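You operate a simulated robot arm through the tools that you are given. There is no shell and no other tool. Be economical: measure what you need, move in short steps, check, and stop when the job is done.

Carry out the task below with a simulated two-armed robot. There is one attempt and no reset: what you move stays moved.

JOB
Bring the air pillow count up to ten, then switch the machine off.
Fine: switch on, set the dial to the number still missing, press the pillow button and wait for the display.

Only the result counts: the job must be done as asked and must still hold three seconds after the hand-in. Knocking over, shifting, dropping, spilling or breaking anything else fails it.

ROBOT AND FRAMES
Two 7-joint arms with fingered hands on one trunk, on a base that drives. Base frame: it is fixed to the floor where the robot stands at the start and does not move with it; the origin is under the middle of the robot, x ahead of it, y to its left, z up; the surface under the hand at the start is at about z = 880. Readings come in mm, rad, newtons and seconds.
The left shoulder is at the start at [71, 172, 1352], the right one opposite. Places, roughly: air pillow machine [700, -100, 1000]; pillow button [600, -200, 1000]; pillow count dial [700, -100, 1000]; pillow display [600, 0, 900]; pillow machine switch [700, 0, 1000]. Payload 5 kg a hand.
The TCP of each hand is the grasp point between the finger pads, 43 mm short of the fingertips. In the tool frame z runs along the fingers and y along their closing line. The gripper opens to 144 mm. The gripper's body begins 50 mm behind the TCP. The gripper is a hand of 5 fingers: y runs from the thumb to the fingers, the wrist lies at [-21, -124, -221] in the tool frame, and closing takes about 1.5 s.
Orientation is that of the tool frame in the base frame, as a unit quaternion [w, x, y, z]. With the fingers straight down and the wrist toward the robot, the tool's x, y and z point along [0, 1, 0], [1, 0, 0] and [0, 0, -1] of the base frame.

CONTROLS
- The arms move only by the tool move_arm. It takes "left_commands", "right_commands" or both (then of equal length, played together; a hand with none holds still); each is a list of rows, each a list of 6 numbers: the shift along the base's x, y, z in units of 300 mm (1.0 is 300 mm), then the turn, a rotation vector about the base's x, y, z in units of 90 degrees (1.0 is 90 degrees). In form: [[tx, ty, tz, ax, ay, az], ...]. A call has 1 to 12 rows; each row is the pose to reach, as a shift and turn from the pose commanded when the call began. "left_claw" and "right_claw" are, for a hand that has rows, the opening, from 0 (shut) to 1 (fully open), set as the call begins (left out, the last holds). A call with a number of a shift or a turn outside -1 to 1 is refused whole. Rows are played at 5 a second. More than 50 mm and 0.15 rad between two rows, or a gripper value outside its range, and nothing of the call is played. Where a pose cannot be reached the arm comes as near as it can. A force on the tool above 50 N (or 10 N above the force at the start of the call, whichever is more), or a blocked arm, ends the call early, and 0.2 s more pass. The fingers move at their own pace (about 45 mm/s each) and stop on an object; they squeeze with about 23 N. The grip force told is the motor's: it shows also when the fingers shut on nothing. Time passes only in rows, and 0.2 s behind the last, so rows that repeat a pose let the fingers close. The reply holds the time, the measured pose of the TCP, the force on the tool along the base axes, the opening and the grip force, in the units named above and with some noise, with the torque about the TCP (base axes, N m) and any sound that the robot's microphone picked up.
- Cameras (640 x 400 px; columns grow to the right, rows downward): "scene" is now at [131.8, -2.6, 1575.7]; the picture's right is [-0.06, -1.00, 0.00], its down [-0.62, 0.04, -0.78] and it looks along [0.78, -0.05, -0.62] (base axes); focal length 274 px, centre (320, 200). "left" rides on the left gripper at [-86, -108, -168] in its tool frame; the picture's right is [-0.80, -0.28, 0.53], its down [0.54, -0.73, 0.42] and it looks along [0.27, 0.63, 0.73] (tool axes); focal length 275 px, centre (320, 200). "right" rides on the right gripper at [86, -109, -168] in its tool frame; the picture's right is [-0.80, 0.28, -0.53], its down [-0.54, -0.73, 0.42] and it looks along [-0.27, 0.63, 0.73] (tool axes); focal length 275 px, centre (320, 200). There is no depth. A picture from a camera that has moved, and an enlarged one, comes with that camera's place and axes in the base frame and with its lens. The place of the scene camera against the robot may be out by one fixed shift of up to 12 mm in any direction.
- capture(camera): a new picture of that camera. The clock stands still meanwhile.
- lift_body(by): slides the trunk up (or, below 0, down) by that many mm; the arms and the scene camera ride with it, the base frame stays. It gives what a move gives, with no picture.
- steer(legs): drives the robot by 1 to 6 legs, each [ahead, left, turn to the left] in mm, mm and rad, along the robot's own axes; the way and the turn of a leg run together, so that a leg with both is an arc; at most 1500 mm and 3.142 rad a leg. The arms and the cameras ride along, it lands a little off, and it stops where it bumps. It gives what a move gives.
- set_grasp(shape, hand): the hand has 5 fingers and takes this shape, open, in about a second: jaw (thumb against the fingers, like two jaws); tri (thumb and two fingers); tip (a fingertip pinch); poke (one finger out to press); point (the index stretched); flat (the hand flat); cup (the hand cupped); fist (a fist). The gripper value then closes the fingers along that shape, each until it touches; the sizes above hold for jaw. It gives what a move gives, with no picture.
- aim_head(pan, tilt): turns the head with the scene camera to pan (to the left, within 1.501 rad either way) and tilt (down, from -0.506 to 1.204), counted from straight ahead of the robot. It gives what a move gives.
- close_up(camera, box): a new picture of the part [left, top, right, bottom] of that camera's present view, enlarged. The clock stands still meanwhile.
- finish_job(): hands the job in; it is judged then, once.

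Work in short steps. Places have to be worked out from the pictures, the camera data and where the tool is seen: move nearer, look again, correct. Check each grasp and each placing, and mend what went wrong. You have 120 turns and 88 pictures in all, those below and enlarged ones among them. Open the grippers and draw the arms clear of the work before you hand the job in, unless the task says otherwise; then end with one line.

The tools are called after ">>>" as a command line: name --argument value ..., lists and objects as JSON in quotes. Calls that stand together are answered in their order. move_arm: Moves the arms, as the interface text tells. Its arguments: {"type":"object","properties":{"left_commands":{"type":"array","items":{"type":"array","items":{"type":"number"}}},"left_claw":{"type":"number"},"right_commands":{"type":"array","items":{"type":"array","items":{"type":"number"}}},"right_claw":{"type":"number"}},"required":[]} The other tools are called the same way: lift_body (by) slides the trunk up or down; set_grasp (shape, hand) gives the hand a shape; steer (legs) drives the base; aim_head (pan, tilt) turns the head that bears the scene camera; capture (camera) takes a picture; close_up (camera, box) takes an enlarged picture of a part of a camera's view; finish_job () hands the job in.

At the start:

```text
time_s: 0.0
left_ee_pos: [811.8, 175.3, 1324.7]
left_ee_rot: [0.001, 0.708, 0.707, 0.0]
left_contact_force: [0.0, -0.3, -1.0]
left_torque: [-0.01, -0.01, -0.02]
left_opening: 143.6
left_grasp_force: 0.0
left_shape: jaw
right_ee_pos: [696.4, -359.6, 1335.3]
right_ee_rot: [0.0, 0.707, 0.707, -0.001]
right_contact_force: [0.4, -0.7, 0.0]
right_torque: [-0.03, -0.07, 0.0]
right_opening: 143.9
right_grasp_force: 0.1
right_shape: jaw
trunk travel left (down, up): [-450.0, 490.0]
robot x, y, heading: [1.5, -2.5, 0.001]
head pan, tilt: [-0.065, 0.672]
```

scene: 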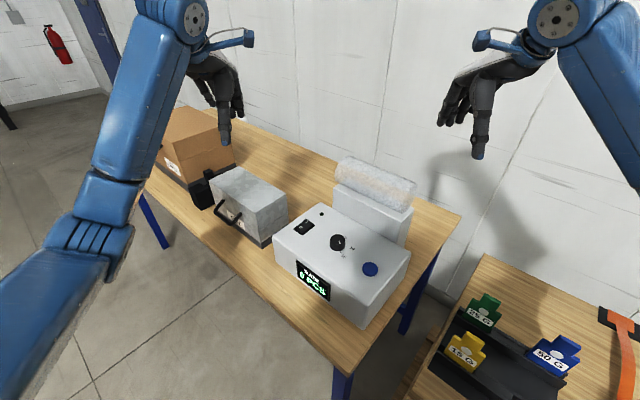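
right: 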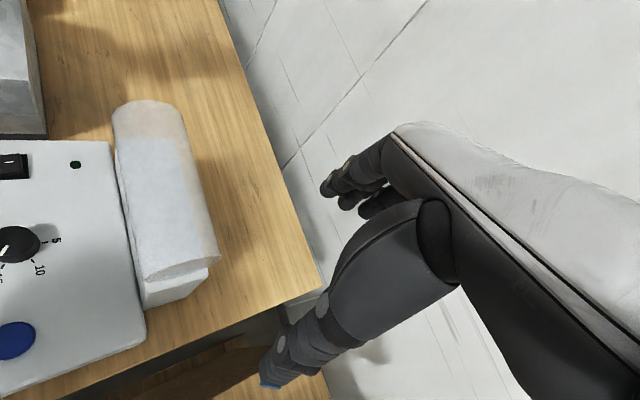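
left: 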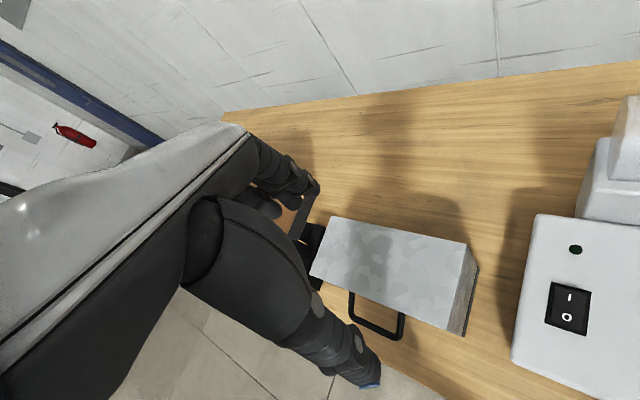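

I look closely at the machine's display, dial and switch first.

>>> close_up --camera "scene" --box '[260, 190, 420, 310]'

>>> close_up --camera "right" --box '[0, 130, 160, 390]'

```text
3.33 times, centred on (340, 250) of scene
camera zoom: at [131.8, -2.6, 1575.7], right [-0.06, -1.0, 0.0], down [-0.62, 0.04, -0.78], along [0.78, -0.05, -0.62], focal length 914 px, centre (253, 33)
```

zoom: 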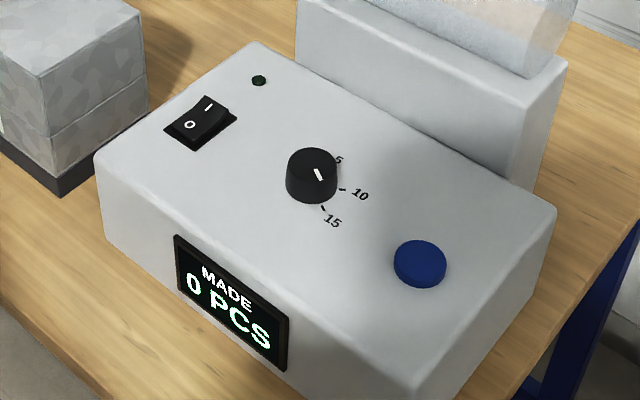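

```text
1.54 times, centred on (80, 260) of right
camera zoom: at [586.9, -274.6, 1502.2], right [0.28, -0.8, 0.53], down [-0.73, -0.54, -0.42], along [0.63, -0.27, -0.73], focal length 424 px, centre (689, 108)
```

zoom: 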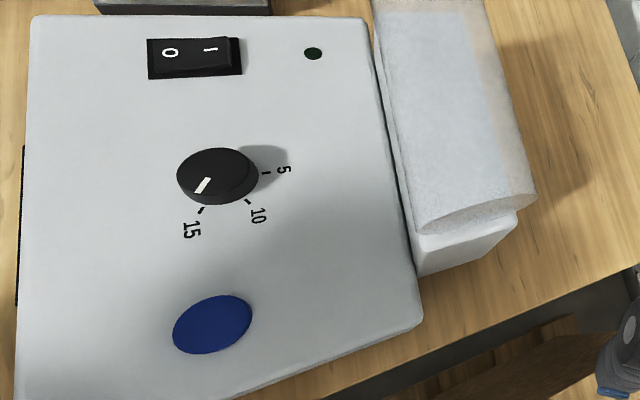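

The display seems to read 0, and the dial points near 15. I check the rocker state and the display up close.

>>> close_up --camera "left" --box '[500, 200, 640, 380]'

>>> close_up --camera "scene" --box '[290, 210, 370, 310]'

>>> set_grasp --hand "left" --shape "poke"

```text
2.22 times, centred on (570, 290) of left
camera zoom: at [703.0, 87.3, 1491.7], right [-0.28, -0.8, -0.53], down [-0.73, 0.54, -0.42], along [0.63, 0.27, -0.73], focal length 612 px, centre (-236, 0)
```

zoom: 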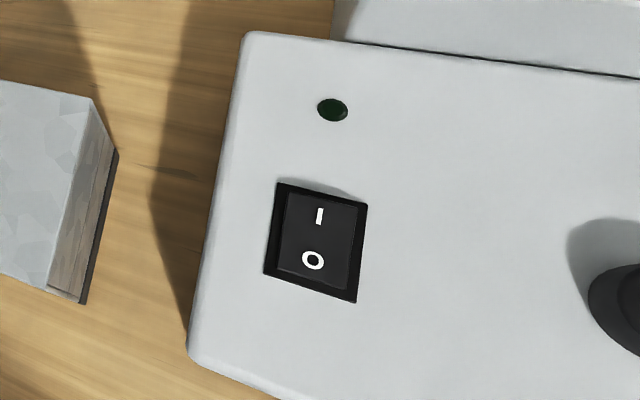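

```text
4.00 times, centred on (330, 260) of scene
camera zoom: at [131.8, -2.6, 1575.7], right [-0.06, -1.0, 0.0], down [-0.62, 0.04, -0.78], along [0.78, -0.05, -0.62], focal length 1097 px, centre (280, -40)
```

zoom: 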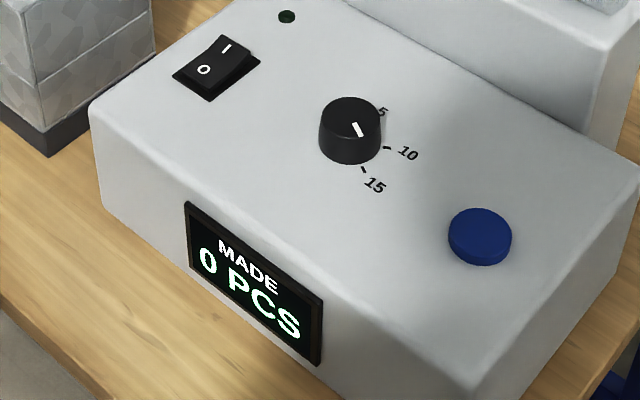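

```text
time_s: 0.9
left_ee_pos: [811.6, 173.7, 1322.0]
left_ee_rot: [0.0, 0.708, 0.706, -0.001]
left_contact_force: [-0.2, 0.8, 0.5]
left_torque: [0.02, 0.03, 0.01]
left_opening: 0.0
left_grasp_force: 0.1
left_shape: poke
right_ee_pos: [696.1, -359.3, 1334.1]
right_ee_rot: [0.001, 0.707, 0.707, 0.0]
right_contact_force: [-0.4, -0.2, 1.6]
right_torque: [0.04, -0.02, -0.01]
right_opening: 143.6
right_grasp_force: 0.1
right_shape: jaw
trunk travel left (down, up): [-450.0, 490.0]
robot x, y, heading: [2.8, -0.8, -0.002]
head pan, tilt: [-0.065, 0.672]
```

The rocker's I end stands up, so the machine is off; 0 made means the dial must go to 10. I look at where the poke finger sits.

>>> capture --camera "left"

>>> capture --camera "scene"

```text
80 pictures are left
camera left: at [703.0, 87.3, 1491.6], right [-0.28, -0.8, -0.53], down [-0.73, 0.54, -0.42], along [0.63, 0.27, -0.73], focal length 275 px, centre (320, 200)
```

left: 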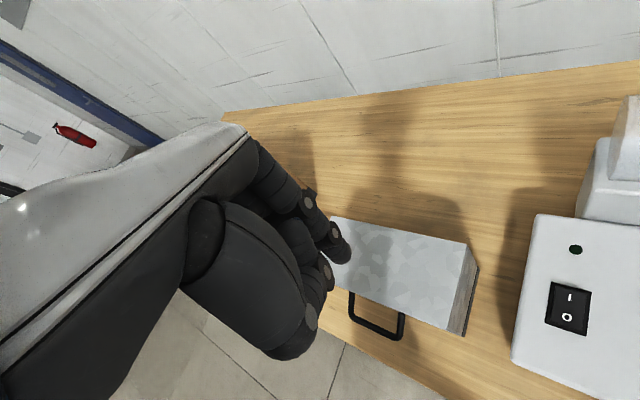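

```text
79 pictures are left
camera scene: at [131.9, -2.6, 1575.7], right [-0.06, -1.0, 0.0], down [-0.62, 0.04, -0.78], along [0.78, -0.05, -0.62], focal length 274 px, centre (320, 200)
```

scene: 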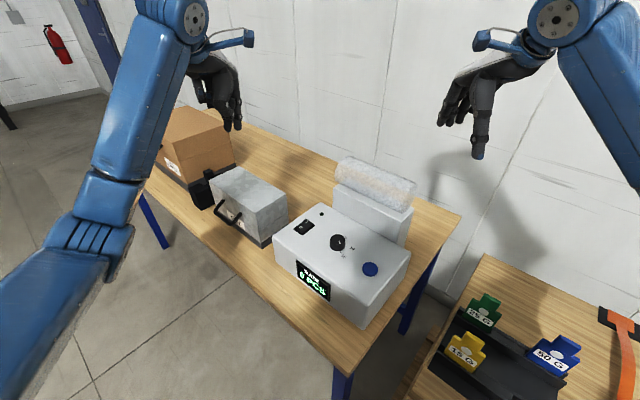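

I zoom on the poke fingertip in both views to triangulate it.

>>> close_up --camera "scene" --box '[180, 50, 276, 140]'

>>> close_up --camera "left" --box '[240, 160, 400, 360]'

```text
4.44 times, centred on (228, 95) of scene
camera zoom: at [131.9, -2.6, 1575.7], right [-0.06, -1.0, 0.0], down [-0.62, 0.04, -0.78], along [0.78, -0.05, -0.62], focal length 1219 px, centre (729, 667)
```

zoom: 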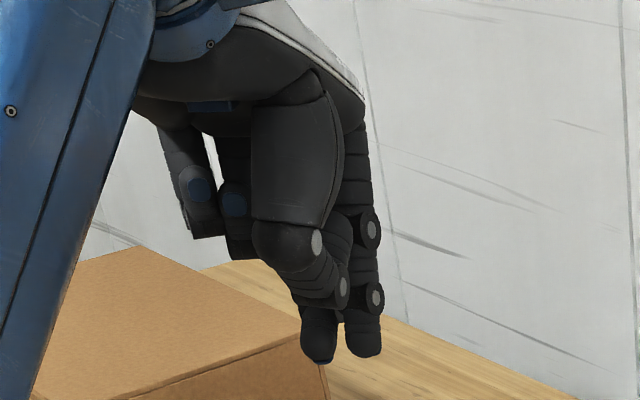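

```text
2.00 times, centred on (320, 260) of left
camera zoom: at [703.0, 87.3, 1491.6], right [-0.28, -0.8, -0.53], down [-0.73, 0.54, -0.42], along [0.63, 0.27, -0.73], focal length 551 px, centre (320, 80)
```

zoom: 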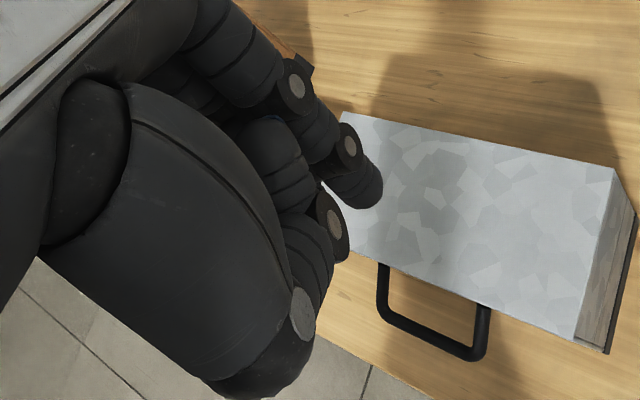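

The index tip sits about 44 mm beyond the TCP (−6 mm in y). I bring the left hand over the rocker's I end (≈[749, 2]) with the tip about 60 mm above.

>>> move_arm --left_commands '[[-0.03, -0.079, -0.101, 0, 0, 0], [-0.059, -0.158, -0.202, 0, 0, 0], [-0.089, -0.237, -0.303, 0, 0, 0], [-0.118, -0.316, -0.404, 0, 0, 0], [-0.148, -0.395, -0.505, 0, 0, 0], [-0.177, -0.474, -0.606, 0, 0, 0], [-0.207, -0.553, -0.707, 0, 0, 0]]'

>>> capture --camera "left"

>>> close_up --camera "scene" --box '[240, 140, 420, 300]'

```text
time_s: 2.5
left_ee_pos: [749.3, 7.3, 1112.5]
left_ee_rot: [0.0, 0.706, 0.708, 0.001]
left_contact_force: [0.2, -0.1, 0.1]
left_torque: [0.02, 0.01, 0.0]
left_opening: 0.0
left_grasp_force: 0.1
left_shape: poke
right_ee_pos: [696.2, -361.0, 1332.2]
right_ee_rot: [0.0, 0.707, 0.707, 0.0]
right_contact_force: [0.2, -0.5, 0.1]
right_torque: [0.04, 0.04, 0.01]
right_opening: 143.5
right_grasp_force: 0.0
right_shape: jaw
trunk travel left (down, up): [-450.0, 490.0]
robot x, y, heading: [-0.7, 1.2, 0.001]
head pan, tilt: [-0.065, 0.672]
```

```text
76 pictures are left
camera left: at [640.1, -80.3, 1280.7], right [-0.28, -0.8, -0.54], down [-0.73, 0.54, -0.42], along [0.63, 0.27, -0.73], focal length 275 px, centre (320, 200)
```

left: 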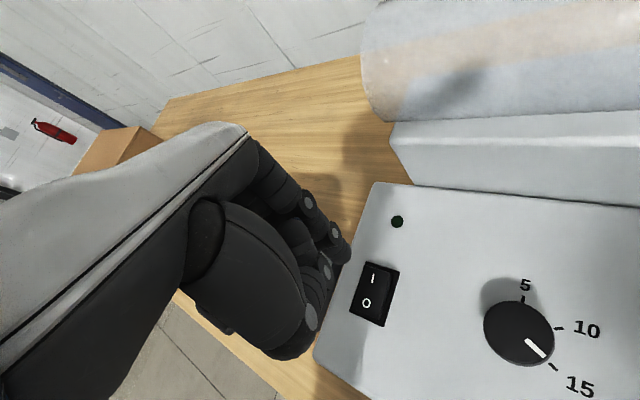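

```text
2.50 times, centred on (330, 220) of scene
camera zoom: at [131.8, -4.0, 1575.8], right [-0.06, -1.0, 0.0], down [-0.62, 0.04, -0.78], along [0.78, -0.05, -0.62], focal length 686 px, centre (295, 150)
```

zoom: 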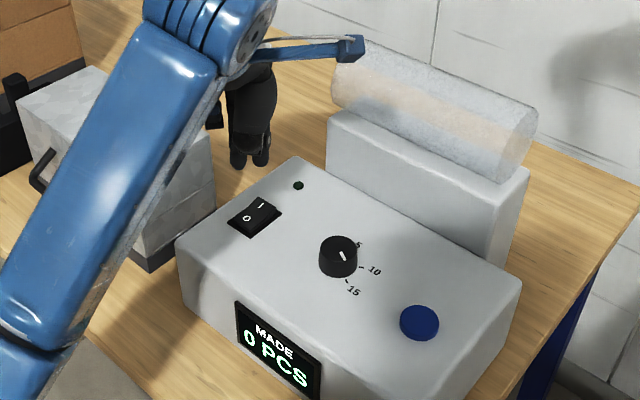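

The tip is now almost exactly above the I end. I lower 40 mm and recheck.

>>> move_arm --left_commands '[[-0.003, -0.005, -0.05, 0, 0, 0], [-0.003, -0.005, -0.1, 0, 0, 0], [-0.003, -0.005, -0.14, 0, 0, 0]]'

>>> close_up --camera "left" --box '[260, 160, 460, 360]'

>>> close_up --camera "scene" --box '[270, 170, 370, 250]'

```text
time_s: 3.3
left_ee_pos: [747.9, 4.7, 1070.1]
left_ee_rot: [0.0, 0.707, 0.707, 0.0]
left_contact_force: [0.0, -0.2, 0.9]
left_torque: [0.01, 0.0, 0.0]
left_opening: 0.1
left_grasp_force: 0.1
left_shape: poke
right_ee_pos: [696.6, -359.7, 1334.5]
right_ee_rot: [-0.001, 0.708, 0.707, 0.0]
right_contact_force: [-1.0, 1.7, -0.2]
right_torque: [-0.02, -0.01, 0.01]
right_opening: 143.5
right_grasp_force: 0.0
right_shape: jaw
trunk travel left (down, up): [-450.0, 490.0]
robot x, y, heading: [-0.9, 2.1, 0.006]
head pan, tilt: [-0.065, 0.672]
```

```text
2.00 times, centred on (360, 260) of left
camera zoom: at [640.0, -80.9, 1238.3], right [-0.28, -0.8, -0.53], down [-0.73, 0.54, -0.42], along [0.63, 0.27, -0.73], focal length 551 px, centre (240, 80)
```

zoom: 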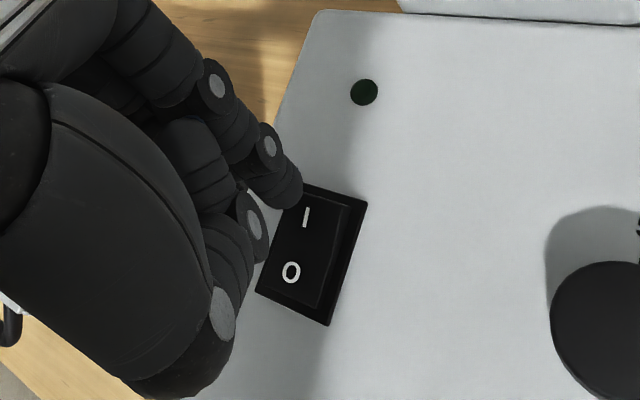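

```text
5.00 times, centred on (320, 210) of scene
camera zoom: at [131.8, -2.4, 1575.7], right [-0.06, -1.0, 0.0], down [-0.62, 0.04, -0.78], along [0.78, -0.05, -0.62], focal length 1371 px, centre (320, 150)
```

zoom: 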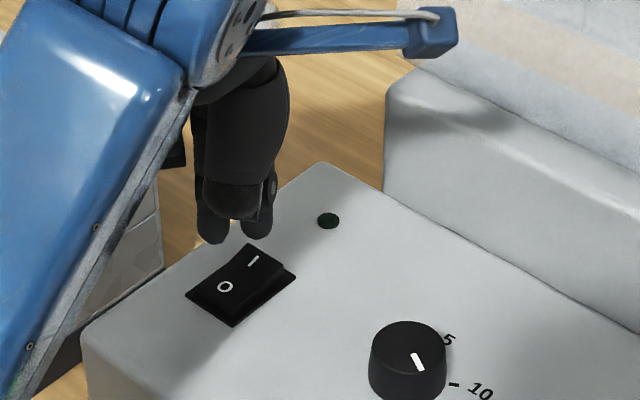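

The tip projects onto the "I". I press down in small steps, nudged slightly towards the end of the rocker.

>>> move_arm --left_commands '[[0.01, -0.007, -0.02, 0, 0, 0], [0.01, -0.007, -0.035, 0, 0, 0], [0.01, -0.007, -0.045, 0, 0, 0], [0.01, -0.007, -0.055, 0, 0, 0], [0.01, -0.007, -0.065, 0, 0, 0], [0.01, -0.007, -0.075, 0, 0, 0]]'

>>> close_up --camera "left" --box '[260, 160, 460, 360]'

```text
time_s: 4.7
left_ee_pos: [752.2, 3.6, 1052.6]
left_ee_rot: [0.004, 0.707, 0.707, 0.003]
left_contact_force: [14.3, -2.6, 34.4]
left_torque: [0.08, -0.5, -0.06]
left_opening: 0.3
left_grasp_force: 0.0
left_shape: poke
right_ee_pos: [694.4, -360.5, 1335.1]
right_ee_rot: [0.001, 0.707, 0.707, 0.0]
right_contact_force: [-0.5, -0.4, 0.2]
right_torque: [0.01, -0.04, 0.02]
right_opening: 143.7
right_grasp_force: 0.1
right_shape: jaw
trunk travel left (down, up): [-450.0, 490.0]
robot x, y, heading: [1.4, 0.8, -0.004]
head pan, tilt: [-0.065, 0.672]
```

```text
2.00 times, centred on (360, 260) of left
camera zoom: at [641.4, -83.3, 1220.2], right [-0.28, -0.8, -0.54], down [-0.72, 0.54, -0.43], along [0.63, 0.27, -0.73], focal length 551 px, centre (240, 80)
```

zoom: 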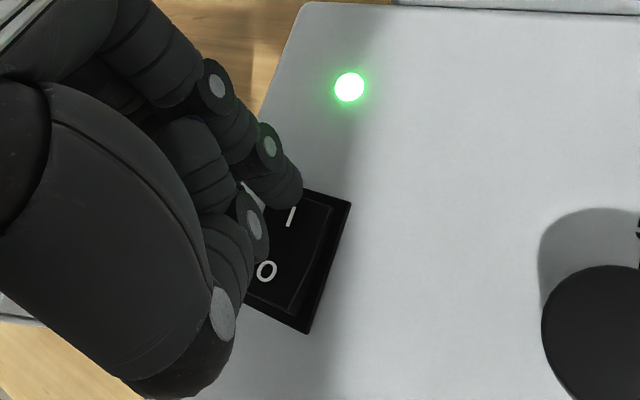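

The lamp is lit: the machine is on. I raise the left hand and draw it aside, and meanwhile shape the right hand.

>>> move_arm --left_commands '[[0, 0, 0.1, 0, 0, 0], [0, 0, 0.2, 0, 0, 0], [0, 0.1, 0.3, 0, 0, 0], [0, 0.22, 0.4, 0, 0, 0], [0, 0.34, 0.5, 0, 0, 0], [0, 0.46, 0.6, 0, 0, 0], [0, 0.58, 0.7, 0, 0, 0]]'

>>> set_grasp --hand "right" --shape "tri"

>>> close_up --camera "scene" --box '[260, 190, 420, 310]'

>>> capture --camera "right"

```text
time_s: 6.3
left_ee_pos: [747.6, 179.8, 1258.8]
left_ee_rot: [0.0, 0.708, 0.706, -0.001]
left_contact_force: [0.1, 0.1, -0.1]
left_torque: [-0.03, -0.01, -0.01]
left_opening: 0.1
left_grasp_force: 0.2
left_shape: poke
right_ee_pos: [695.3, -360.2, 1335.9]
right_ee_rot: [0.0, 0.707, 0.707, 0.0]
right_contact_force: [0.0, -0.2, 0.2]
right_torque: [-0.05, -0.04, 0.02]
right_opening: 143.4
right_grasp_force: 0.1
right_shape: jaw
trunk travel left (down, up): [-450.0, 490.0]
robot x, y, heading: [0.1, 1.7, 0.005]
head pan, tilt: [-0.065, 0.672]
```

```text
time_s: 7.2
left_ee_pos: [749.6, 179.0, 1258.7]
left_ee_rot: [0.0, 0.706, 0.708, 0.0]
left_contact_force: [0.6, 0.1, -0.5]
left_torque: [0.0, 0.02, -0.01]
left_opening: 0.0
left_grasp_force: 0.0
left_shape: poke
right_ee_pos: [696.7, -359.5, 1333.9]
right_ee_rot: [0.0, 0.707, 0.707, 0.0]
right_contact_force: [0.1, 0.5, -1.1]
right_torque: [0.01, 0.03, -0.02]
right_opening: 143.6
right_grasp_force: 0.1
right_shape: tri
trunk travel left (down, up): [-450.0, 490.0]
robot x, y, heading: [1.3, 0.6, 0.004]
head pan, tilt: [-0.065, 0.672]
```

```text
3.33 times, centred on (340, 250) of scene
camera zoom: at [132.1, -2.8, 1575.6], right [-0.06, -1.0, 0.0], down [-0.62, 0.04, -0.78], along [0.78, -0.05, -0.62], focal length 914 px, centre (253, 33)
```

zoom: 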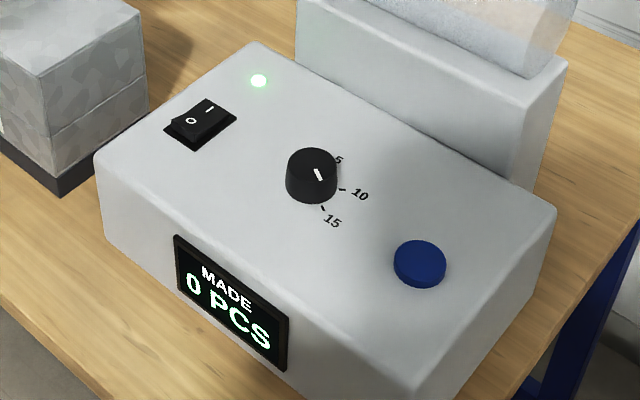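

```text
70 pictures are left
camera right: at [587.2, -274.8, 1502.0], right [0.28, -0.8, 0.53], down [-0.73, -0.54, -0.42], along [0.63, -0.27, -0.73], focal length 275 px, centre (320, 200)
```

right: 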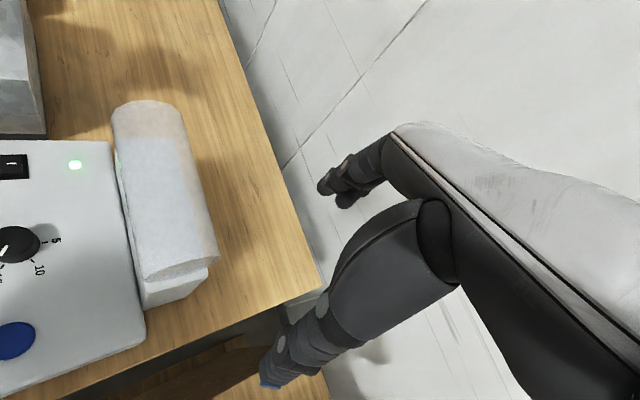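

Machine is on, rocker flipped. I bring the right hand over the dial (≈[657, −84]) at z≈1180, yawed −15°, half open.

>>> move_arm --right_commands '[[-0.016, 0.115, -0.05, 0, 0, -0.02], [-0.032, 0.23, -0.1, 0, 0, -0.04], [-0.049, 0.345, -0.16, 0, 0, -0.06], [-0.065, 0.46, -0.22, 0, 0, -0.08], [-0.081, 0.575, -0.29, 0, 0, -0.1], [-0.097, 0.69, -0.36, 0, 0, -0.12], [-0.114, 0.805, -0.43, 0, 0, -0.14], [-0.13, 0.92, -0.51, 0, 0, -0.167]]' --right_claw 0.5

>>> capture --camera "right"

>>> capture --camera "scene"

```text
time_s: 9.0
left_ee_pos: [748.4, 180.4, 1257.6]
left_ee_rot: [0.001, 0.707, 0.707, 0.0]
left_contact_force: [0.4, 0.8, -0.3]
left_torque: [-0.01, 0.07, -0.01]
left_opening: 0.0
left_grasp_force: 0.1
left_shape: poke
right_ee_pos: [656.8, -83.8, 1181.1]
right_ee_rot: [0.001, 0.794, 0.608, -0.002]
right_contact_force: [-0.5, 0.5, -0.8]
right_torque: [-0.01, 0.01, 0.0]
right_opening: 72.5
right_grasp_force: 0.0
right_shape: tri
trunk travel left (down, up): [-450.0, 490.0]
robot x, y, heading: [2.1, -0.9, 0.003]
head pan, tilt: [-0.065, 0.672]
```

```text
69 pictures are left
camera right: at [573.6, 27.4, 1348.3], right [0.07, -0.84, 0.54], down [-0.84, -0.34, -0.42], along [0.54, -0.42, -0.73], focal length 275 px, centre (320, 200)
```

right: 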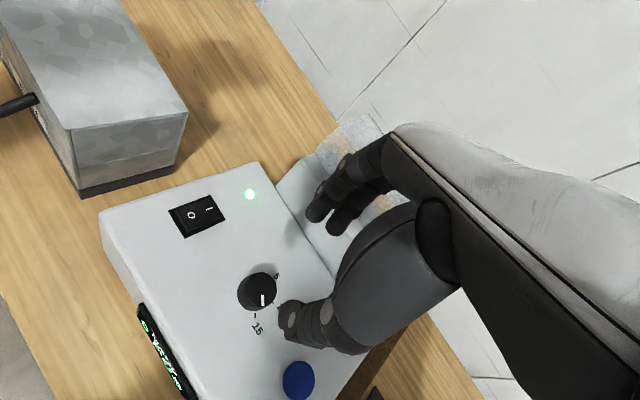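

```text
68 pictures are left
camera scene: at [132.3, -0.6, 1575.7], right [-0.06, -1.0, 0.0], down [-0.62, 0.04, -0.78], along [0.78, -0.05, -0.62], focal length 274 px, centre (320, 200)
```

scene: 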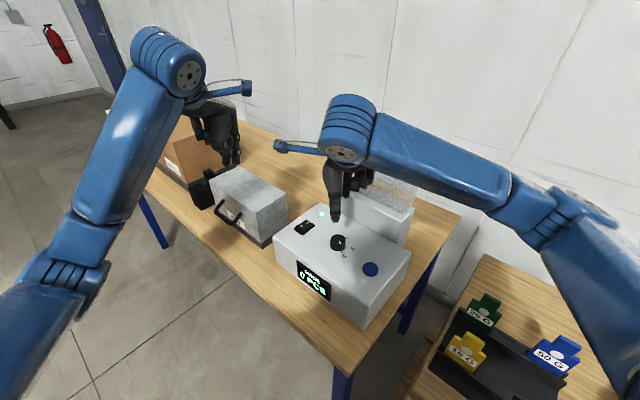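

The dial refines to about [657, −86] and thumb and two fingers straddle a line about 7 mm off the TCP. I descend to TCP z≈1080 with that correction and look again.

>>> move_arm --right_commands '[[0.002, 0.004, -0.08, 0, 0, 0], [0.004, 0.01, -0.16, 0, 0, 0], [0.007, 0.016, -0.24, 0, 0, 0], [0.007, 0.016, -0.33, 0, 0, 0]]'

>>> capture --camera "right"

>>> close_up --camera "scene" --box '[270, 170, 420, 280]'

```text
time_s: 10.0
left_ee_pos: [750.3, 179.4, 1259.2]
left_ee_rot: [0.0, 0.707, 0.707, 0.0]
left_contact_force: [-0.4, 0.3, 0.1]
left_torque: [0.01, -0.01, 0.02]
left_opening: 0.1
left_grasp_force: 0.0
left_shape: poke
right_ee_pos: [660.6, -80.0, 1081.2]
right_ee_rot: [0.0, 0.794, 0.608, -0.001]
right_contact_force: [0.1, 0.7, 0.3]
right_torque: [0.03, -0.01, -0.03]
right_opening: 72.4
right_grasp_force: 0.1
right_shape: tri
trunk travel left (down, up): [-450.0, 490.0]
robot x, y, heading: [1.5, 4.4, 0.0]
head pan, tilt: [-0.065, 0.672]
```

```text
67 pictures are left
camera right: at [576.9, 30.0, 1250.0], right [0.07, -0.84, 0.53], down [-0.84, -0.34, -0.42], along [0.54, -0.42, -0.73], focal length 275 px, centre (320, 200)
```

right: 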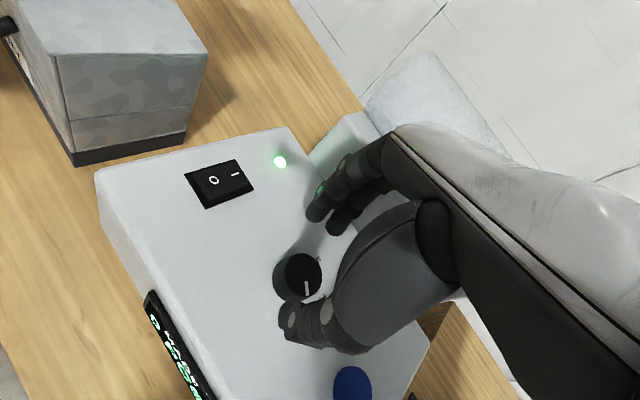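

```text
3.64 times, centred on (345, 225) of scene
camera zoom: at [132.3, -2.7, 1575.7], right [-0.06, -1.0, 0.0], down [-0.62, 0.04, -0.78], along [0.78, -0.05, -0.62], focal length 997 px, centre (229, 109)
```

zoom: 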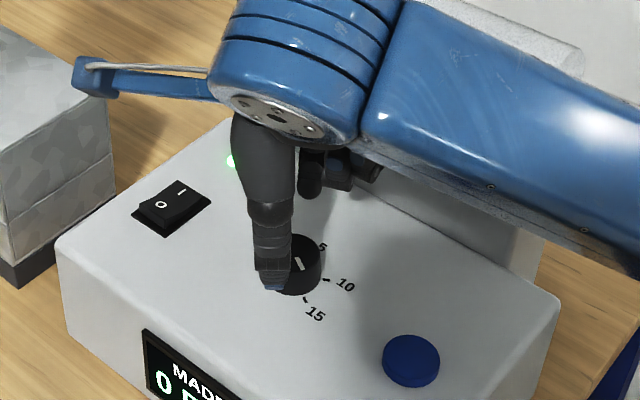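

Dial is near [659, −91], grip centre near [660, −87]. I shift −5 mm in y and descend to TCP z≈1046.

>>> move_arm --right_commands '[[-0.003, -0.016, -0.04, 0, 0, 0], [-0.003, -0.016, -0.08, 0, 0, 0], [-0.003, -0.016, -0.117, 0, 0, 0]]'

>>> close_up --camera "right" --box '[220, 160, 420, 400]'

>>> close_up --camera "scene" --box '[290, 190, 390, 270]'

```text
time_s: 10.8
left_ee_pos: [748.2, 178.0, 1260.5]
left_ee_rot: [0.001, 0.707, 0.707, 0.0]
left_contact_force: [-0.1, 0.7, 0.7]
left_torque: [-0.02, 0.01, -0.01]
left_opening: 0.0
left_grasp_force: 0.0
left_shape: poke
right_ee_pos: [658.4, -84.5, 1046.5]
right_ee_rot: [-0.001, 0.793, 0.609, 0.0]
right_contact_force: [-0.1, -0.5, -0.8]
right_torque: [0.01, 0.01, 0.01]
right_opening: 72.2
right_grasp_force: 0.0
right_shape: tri
trunk travel left (down, up): [-450.0, 490.0]
robot x, y, heading: [-2.5, -0.8, 0.0]
head pan, tilt: [-0.065, 0.672]
```

```text
1.67 times, centred on (320, 280) of right
camera zoom: at [575.0, 26.5, 1214.3], right [0.07, -0.84, 0.53], down [-0.84, -0.34, -0.42], along [0.54, -0.42, -0.73], focal length 459 px, centre (320, 67)
```

zoom: 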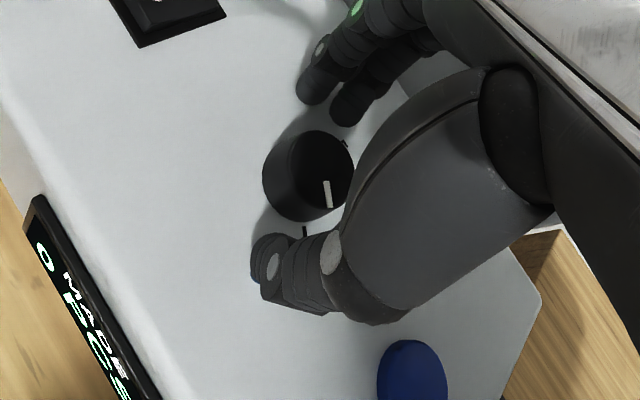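

```text
5.00 times, centred on (340, 230) of scene
camera zoom: at [131.7, -2.4, 1575.7], right [-0.06, -1.0, 0.0], down [-0.62, 0.04, -0.78], along [0.78, -0.05, -0.62], focal length 1371 px, centre (220, 50)
```

zoom: 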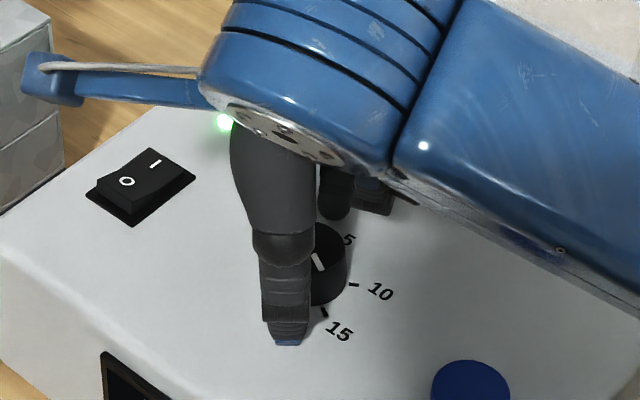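

Thumb and fingers straddle the knob well. I lower 5 mm, shift 3 mm, and close on it.

>>> move_arm --right_commands '[[0, -0.01, -0.017, 0, 0, 0]]'

>>> move_arm --right_commands '[[0, 0, 0, 0, 0, 0], [0, 0, 0, 0, 0, 0], [0, 0, 0, 0, 0, 0], [0, 0, 0, 0, 0, 0], [0, 0, 0, 0, 0, 0], [0, 0, 0, 0, 0, 0], [0, 0, 0, 0, 0, 0]]' --right_claw 0

>>> close_up --camera "right" --box '[220, 160, 420, 400]'

```text
time_s: 11.2
left_ee_pos: [746.9, 180.1, 1259.9]
left_ee_rot: [0.001, 0.707, 0.707, 0.001]
left_contact_force: [-0.6, 0.7, -0.1]
left_torque: [-0.01, 0.0, -0.01]
left_opening: 0.0
left_grasp_force: 0.1
left_shape: poke
right_ee_pos: [657.3, -86.5, 1043.3]
right_ee_rot: [0.001, 0.793, 0.609, 0.002]
right_contact_force: [1.2, 0.7, 15.5]
right_torque: [0.25, 0.44, -0.02]
right_opening: 72.4
right_grasp_force: 0.0
right_shape: tri
trunk travel left (down, up): [-450.0, 490.0]
robot x, y, heading: [0.7, -1.5, -0.003]
head pan, tilt: [-0.065, 0.672]
```

```text
time_s: 12.8
left_ee_pos: [745.8, 179.5, 1260.6]
left_ee_rot: [0.0, 0.707, 0.707, 0.001]
left_contact_force: [-1.0, 0.1, 0.1]
left_torque: [0.0, -0.02, -0.01]
left_opening: 0.1
left_grasp_force: 0.2
left_shape: poke
right_ee_pos: [656.1, -85.8, 1042.9]
right_ee_rot: [0.002, 0.793, 0.609, 0.002]
right_contact_force: [-9.2, 4.2, 26.6]
right_torque: [0.49, 0.95, 0.02]
right_opening: 43.0
right_grasp_force: 22.8
right_shape: tri
trunk travel left (down, up): [-450.0, 490.0]
robot x, y, heading: [1.5, 1.7, 0.0]
head pan, tilt: [-0.065, 0.672]
```

```text
1.67 times, centred on (320, 280) of right
camera zoom: at [571.9, 24.4, 1211.0], right [0.07, -0.84, 0.53], down [-0.84, -0.34, -0.43], along [0.54, -0.42, -0.73], focal length 459 px, centre (320, 67)
```

zoom: 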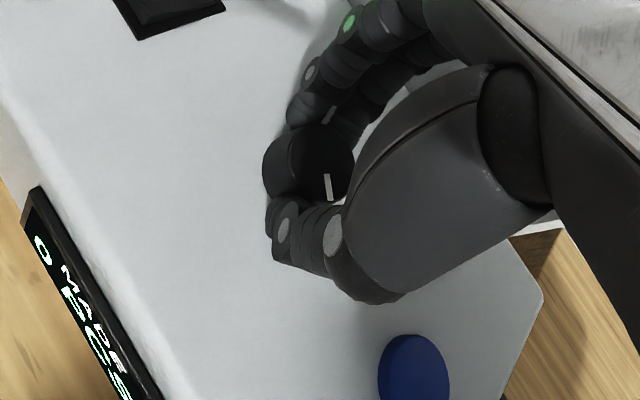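

The knob is held (43 mm, 23 N), but the tips press on the panel. I lift 3 mm and turn 50° counter-clockwise around the knob.

>>> move_arm --right_commands '[[0, 0, 0.01, 0, 0, 0], [-0.002, 0, 0.01, 0, 0, 0.08], [-0.004, 0, 0.01, 0, 0, 0.16], [-0.006, -0.001, 0.01, 0, 0, 0.24], [-0.008, -0.001, 0.01, 0, 0, 0.32], [-0.01, -0.002, 0.01, 0, 0, 0.4], [-0.012, -0.003, 0.01, 0, 0, 0.48], [-0.014, -0.003, 0.01, 0, 0, 0.556]]' --right_claw 0

>>> capture --camera "right"

>>> close_up --camera "scene" --box '[290, 190, 390, 270]'

```text
time_s: 14.6
left_ee_pos: [748.2, 180.7, 1258.2]
left_ee_rot: [-0.001, 0.707, 0.707, 0.0]
left_contact_force: [-0.7, -1.3, 0.0]
left_torque: [-0.01, 0.04, 0.01]
left_opening: 0.2
left_grasp_force: 0.1
left_shape: poke
right_ee_pos: [655.1, -88.3, 1044.4]
right_ee_rot: [0.0, 0.461, 0.888, 0.0]
right_contact_force: [-3.4, 2.5, -4.4]
right_torque: [0.05, 0.08, -0.01]
right_opening: 40.5
right_grasp_force: 23.1
right_shape: tri
trunk travel left (down, up): [-450.0, 490.0]
robot x, y, heading: [4.5, -1.9, 0.004]
head pan, tilt: [-0.065, 0.672]
```

```text
62 pictures are left
camera right: at [515.3, -80.7, 1212.4], right [0.69, -0.49, 0.53], down [-0.28, -0.86, -0.42], along [0.67, 0.14, -0.73], focal length 275 px, centre (320, 200)
```

right: 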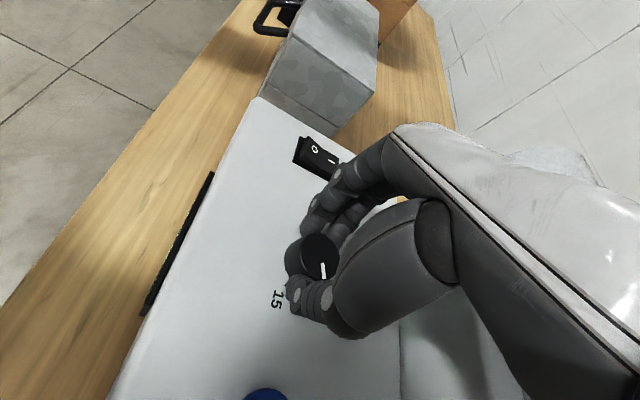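

```text
5.00 times, centred on (340, 230) of scene
camera zoom: at [131.6, -2.4, 1575.6], right [-0.06, -1.0, 0.0], down [-0.62, 0.04, -0.78], along [0.78, -0.05, -0.62], focal length 1371 px, centre (220, 50)
```

zoom: 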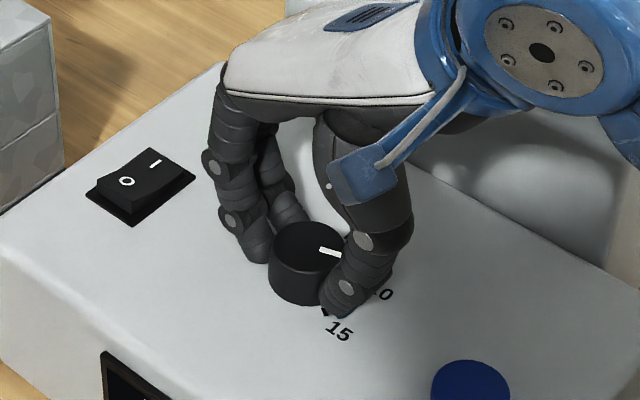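

The pointer has followed. I zoom in to measure its angle against the 10 mark.

>>> close_up --camera "scene" --box '[325, 225, 365, 257]'

>>> close_up --camera "right" --box '[260, 220, 360, 320]'

```text
12.50 times, centred on (345, 241) of scene
camera zoom: at [131.6, -2.4, 1575.6], right [-0.06, -1.0, 0.0], down [-0.62, 0.04, -0.78], along [0.78, -0.05, -0.62], focal length 3428 px, centre (8, -312)
```

zoom: 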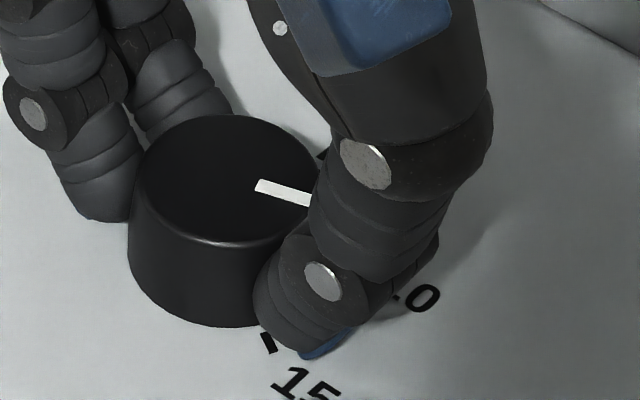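

```text
4.00 times, centred on (310, 270) of right
camera zoom: at [515.3, -80.7, 1212.4], right [0.69, -0.49, 0.53], down [-0.28, -0.86, -0.42], along [0.67, 0.14, -0.73], focal length 1101 px, centre (360, -80)
```

zoom: 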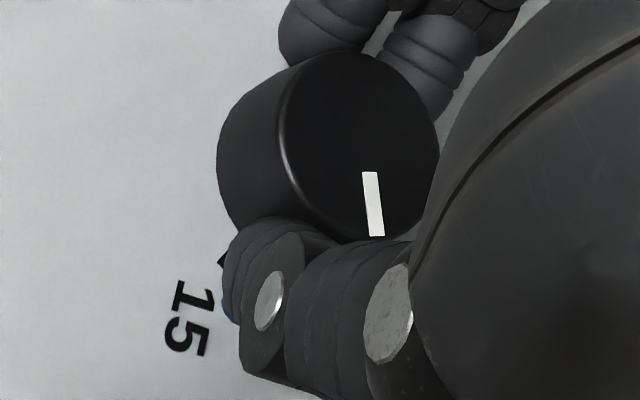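

The pointer is at about 246°, the 10 mark at about 256°. I turn a further 10°, then open the hand.

>>> move_arm --right_commands '[[-0.002, -0.001, 0, 0, 0, 0.055], [-0.003, -0.001, 0, 0, 0, 0.111], [-0.003, -0.001, 0, 0, 0, 0.111]]' --right_claw 0

>>> move_arm --right_commands '[[0, 0, 0, 0, 0, 0], [0, 0, 0, 0, 0, 0], [0, 0, 0, 0, 0, 0], [0, 0, 0, 0, 0, 0], [0, 0, 0.1, 0, 0, 0], [0, 0, 0.2, 0, 0, 0], [0, 0, 0.3, 0, 0, 0]]' --right_claw 0.5

>>> capture --camera "right"

>>> close_up --camera "scene" --box '[310, 217, 380, 273]'

```text
time_s: 15.4
left_ee_pos: [750.2, 178.1, 1258.1]
left_ee_rot: [0.0, 0.707, 0.707, 0.0]
left_contact_force: [0.0, -0.6, 1.2]
left_torque: [-0.01, 0.01, -0.02]
left_opening: 0.1
left_grasp_force: 0.2
left_shape: poke
right_ee_pos: [654.4, -88.9, 1044.1]
right_ee_rot: [0.0, 0.382, 0.924, 0.0]
right_contact_force: [-0.7, -0.4, -5.5]
right_torque: [0.01, -0.03, 0.0]
right_opening: 40.2
right_grasp_force: 23.2
right_shape: tri
trunk travel left (down, up): [-450.0, 490.0]
robot x, y, heading: [0.6, -3.7, 0.002]
head pan, tilt: [-0.065, 0.672]
```

```text
time_s: 17.0
left_ee_pos: [749.3, 179.4, 1258.8]
left_ee_rot: [0.0, 0.707, 0.707, 0.0]
left_contact_force: [-0.8, 0.4, -0.1]
left_torque: [-0.01, 0.04, -0.02]
left_opening: 0.0
left_grasp_force: 0.1
left_shape: poke
right_ee_pos: [652.8, -87.1, 1135.9]
right_ee_rot: [0.0, 0.382, 0.924, -0.001]
right_contact_force: [0.4, -1.5, 0.1]
right_torque: [-0.01, 0.02, 0.02]
right_opening: 71.7
right_grasp_force: 0.2
right_shape: tri
trunk travel left (down, up): [-450.0, 490.0]
robot x, y, heading: [-1.1, -3.7, 0.007]
head pan, tilt: [-0.065, 0.672]
```

```text
58 pictures are left
camera right: at [513.6, -103.3, 1303.3], right [0.76, -0.36, 0.53], down [-0.13, -0.9, -0.42], along [0.63, 0.25, -0.73], focal length 275 px, centre (320, 200)
```

right: 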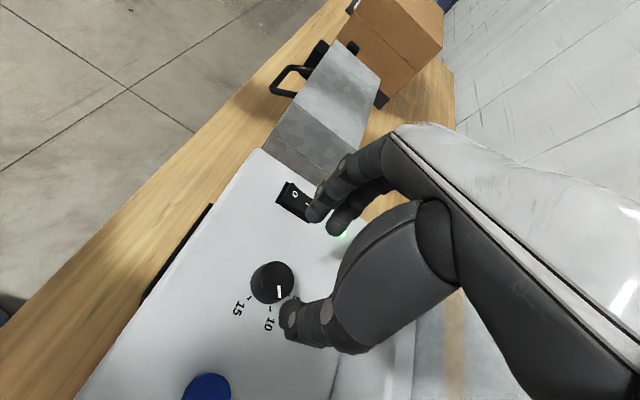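

```text
7.14 times, centred on (345, 245) of scene
camera zoom: at [131.5, -2.1, 1575.6], right [-0.06, -1.0, 0.0], down [-0.62, 0.04, -0.78], along [0.78, -0.05, -0.62], focal length 1959 px, centre (141, -121)
```

zoom: 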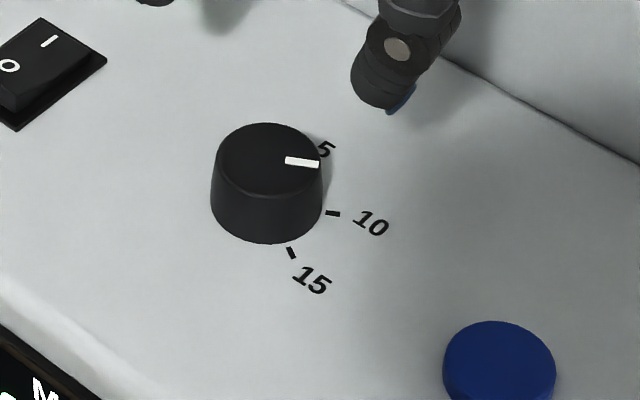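

The pointer looks parallel to the 10 tick. One more zoom from the right camera to verify within a degree or so.

>>> close_up --camera "right" --box '[220, 250, 320, 350]'

>>> close_up --camera "scene" --box '[330, 228, 366, 258]'

```text
4.00 times, centred on (270, 300) of right
camera zoom: at [513.6, -103.3, 1303.3], right [0.76, -0.36, 0.53], down [-0.13, -0.9, -0.42], along [0.63, 0.25, -0.73], focal length 1101 px, centre (520, -200)
```

zoom: 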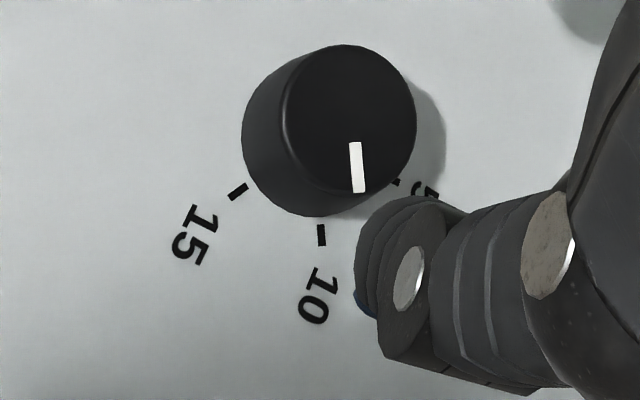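

```text
13.33 times, centred on (348, 243) of scene
camera zoom: at [131.5, -2.1, 1575.6], right [-0.06, -1.0, 0.0], down [-0.62, 0.04, -0.78], along [0.78, -0.05, -0.62], focal length 3657 px, centre (-53, -373)
```

zoom: 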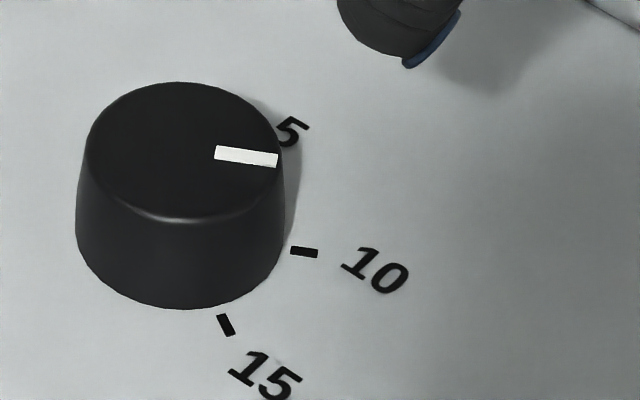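

The pointer is aligned with 10. I raise the right hand, set it to poke, and bring it above the button (≈[569, −160]), turning the yaw back.

>>> move_arm --right_commands '[[-0.03, -0.02, 0.05, 0, 0, -0.083], [-0.08, -0.06, 0.07, 0, 0, -0.166], [-0.13, -0.11, 0.07, 0, 0, -0.25], [-0.18, -0.16, 0.07, 0, 0, -0.333], [-0.23, -0.21, 0.07, 0, 0, -0.416], [-0.28, -0.263, 0.07, 0, 0, -0.5]]'

>>> set_grasp --hand "right" --shape "poke"

>>> capture --camera "right"

>>> close_up --camera "scene" --box '[290, 190, 440, 310]'

```text
time_s: 18.4
left_ee_pos: [748.0, 179.8, 1259.0]
left_ee_rot: [0.0, 0.707, 0.707, 0.0]
left_contact_force: [-0.1, -0.2, -0.6]
left_torque: [0.03, 0.01, -0.04]
left_opening: 0.0
left_grasp_force: 0.2
left_shape: poke
right_ee_pos: [569.1, -169.9, 1155.5]
right_ee_rot: [-0.001, 0.707, 0.707, 0.001]
right_contact_force: [-0.3, -0.1, -0.4]
right_torque: [0.0, 0.01, 0.0]
right_opening: 71.7
right_grasp_force: 0.0
right_shape: tri
trunk travel left (down, up): [-450.0, 490.0]
robot x, y, heading: [-1.9, -4.4, 0.002]
head pan, tilt: [-0.065, 0.672]
```

```text
time_s: 19.3
left_ee_pos: [749.4, 179.5, 1258.5]
left_ee_rot: [0.0, 0.707, 0.707, -0.001]
left_contact_force: [0.4, 0.4, -0.1]
left_torque: [-0.01, 0.01, -0.02]
left_opening: 0.0
left_grasp_force: 0.1
left_shape: poke
right_ee_pos: [568.8, -167.8, 1153.4]
right_ee_rot: [0.0, 0.707, 0.707, 0.001]
right_contact_force: [0.9, 0.8, 0.3]
right_torque: [-0.02, 0.03, 0.01]
right_opening: 0.0
right_grasp_force: 0.0
right_shape: poke
trunk travel left (down, up): [-450.0, 490.0]
robot x, y, heading: [-0.4, 3.2, 0.0]
head pan, tilt: [-0.065, 0.672]
```

```text
54 pictures are left
camera right: at [459.6, -83.2, 1322.8], right [0.29, -0.8, 0.53], down [-0.73, -0.54, -0.42], along [0.63, -0.27, -0.73], focal length 275 px, centre (320, 200)
```

right: 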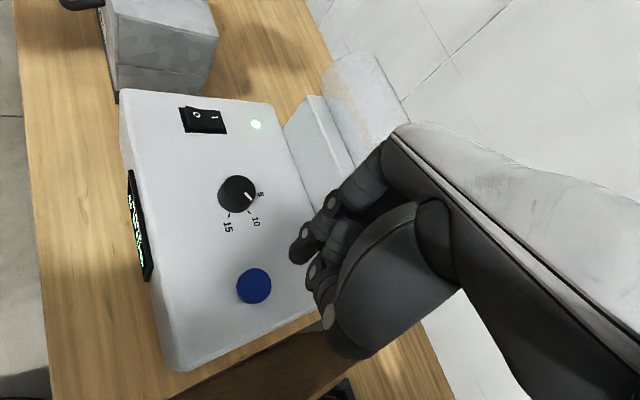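

```text
3.33 times, centred on (365, 250) of scene
camera zoom: at [131.9, -2.5, 1575.7], right [-0.06, -1.0, 0.0], down [-0.62, 0.04, -0.78], along [0.78, -0.05, -0.62], focal length 914 px, centre (170, 33)
```

zoom: 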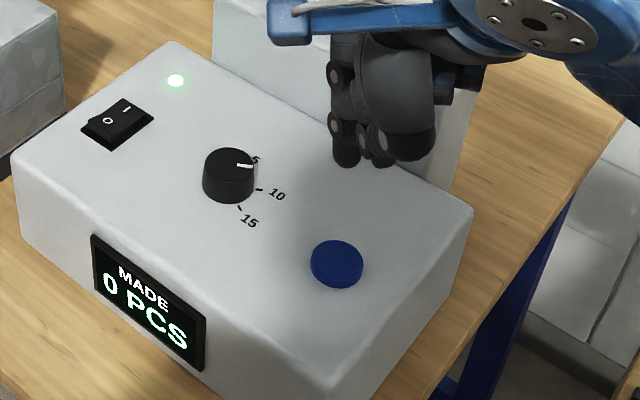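

The fingertip is directly above the button (both at ≈[571, −161]). I descend 85 mm to just above it and check.

>>> move_arm --right_commands '[[0, 0, -0.1, 0, 0, 0], [0, 0, -0.2, 0, 0, 0], [0, 0, -0.283, 0, 0, 0]]'

>>> capture --camera "right"

>>> close_up --camera "scene" --box '[290, 190, 440, 310]'

```text
time_s: 20.1
left_ee_pos: [748.8, 180.0, 1258.4]
left_ee_rot: [0.0, 0.707, 0.707, 0.0]
left_contact_force: [0.0, -0.5, 0.8]
left_torque: [0.02, 0.01, -0.03]
left_opening: 0.1
left_grasp_force: 0.0
left_shape: poke
right_ee_pos: [568.8, -167.6, 1069.9]
right_ee_rot: [-0.001, 0.707, 0.707, 0.0]
right_contact_force: [0.0, -0.2, -0.1]
right_torque: [0.01, -0.04, 0.02]
right_opening: 0.0
right_grasp_force: 0.1
right_shape: poke
trunk travel left (down, up): [-450.0, 490.0]
robot x, y, heading: [0.6, 1.5, 0.004]
head pan, tilt: [-0.065, 0.672]
```

```text
52 pictures are left
camera right: at [459.2, -82.2, 1239.2], right [0.28, -0.8, 0.53], down [-0.73, -0.54, -0.42], along [0.63, -0.27, -0.73], focal length 275 px, centre (320, 200)
```

right: 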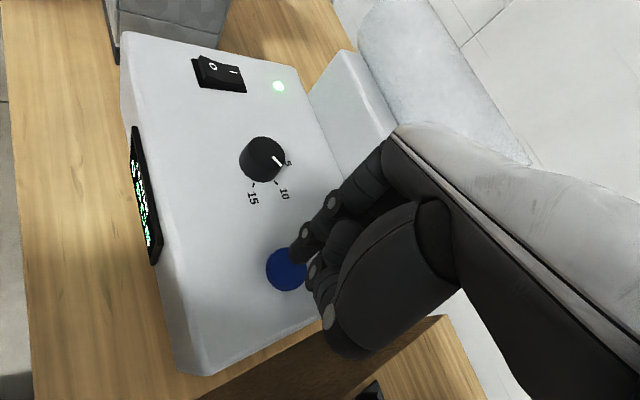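

```text
3.33 times, centred on (365, 250) of scene
camera zoom: at [131.7, -2.7, 1575.8], right [-0.06, -1.0, 0.0], down [-0.62, 0.04, -0.78], along [0.78, -0.05, -0.62], focal length 914 px, centre (170, 33)
```

zoom: 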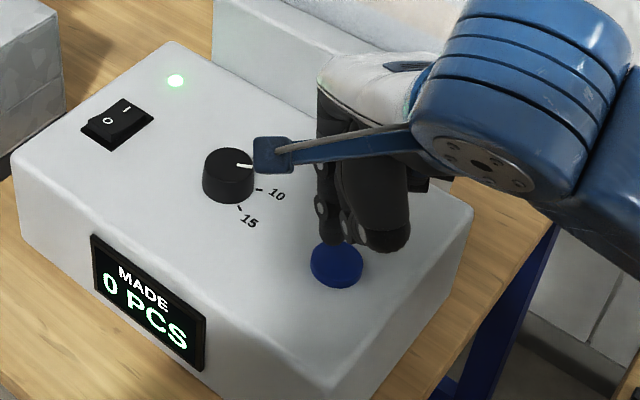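

The descent projects onto the button's centre. I press in small steps.

>>> move_arm --right_commands '[[0, 0, -0.04, 0, 0, 0], [0, 0, -0.06, 0, 0, 0], [0, 0, -0.075, 0, 0, 0], [0, 0, -0.09, 0, 0, 0], [0, 0, -0.1, 0, 0, 0]]'

>>> close_up --camera "scene" --box '[260, 190, 420, 310]'

```text
time_s: 21.3
left_ee_pos: [747.4, 179.3, 1260.3]
left_ee_rot: [0.0, 0.707, 0.707, 0.0]
left_contact_force: [-0.1, -1.0, -1.0]
left_torque: [-0.01, 0.02, 0.0]
left_opening: 0.0
left_grasp_force: 0.1
left_shape: poke
right_ee_pos: [568.7, -166.3, 1044.2]
right_ee_rot: [0.003, 0.707, 0.707, 0.003]
right_contact_force: [7.0, -1.3, 29.9]
right_torque: [-0.38, -0.21, 0.08]
right_opening: 0.1
right_grasp_force: 0.1
right_shape: poke
trunk travel left (down, up): [-450.0, 490.0]
robot x, y, heading: [-1.4, 1.0, 0.0]
head pan, tilt: [-0.065, 0.672]
heard: click
```

```text
3.33 times, centred on (340, 250) of scene
camera zoom: at [130.0, -1.7, 1576.4], right [-0.06, -1.0, 0.0], down [-0.62, 0.04, -0.78], along [0.78, -0.05, -0.62], focal length 914 px, centre (253, 33)
```

zoom: 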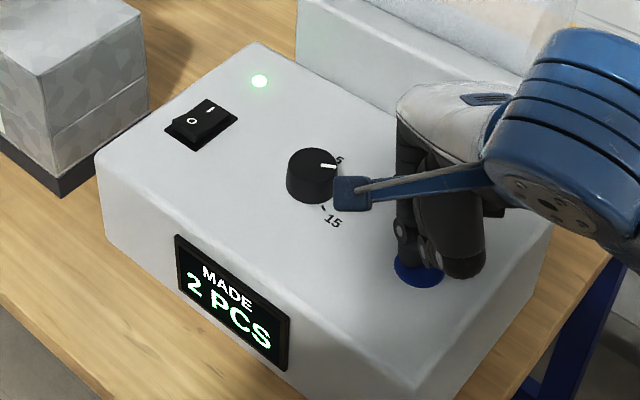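

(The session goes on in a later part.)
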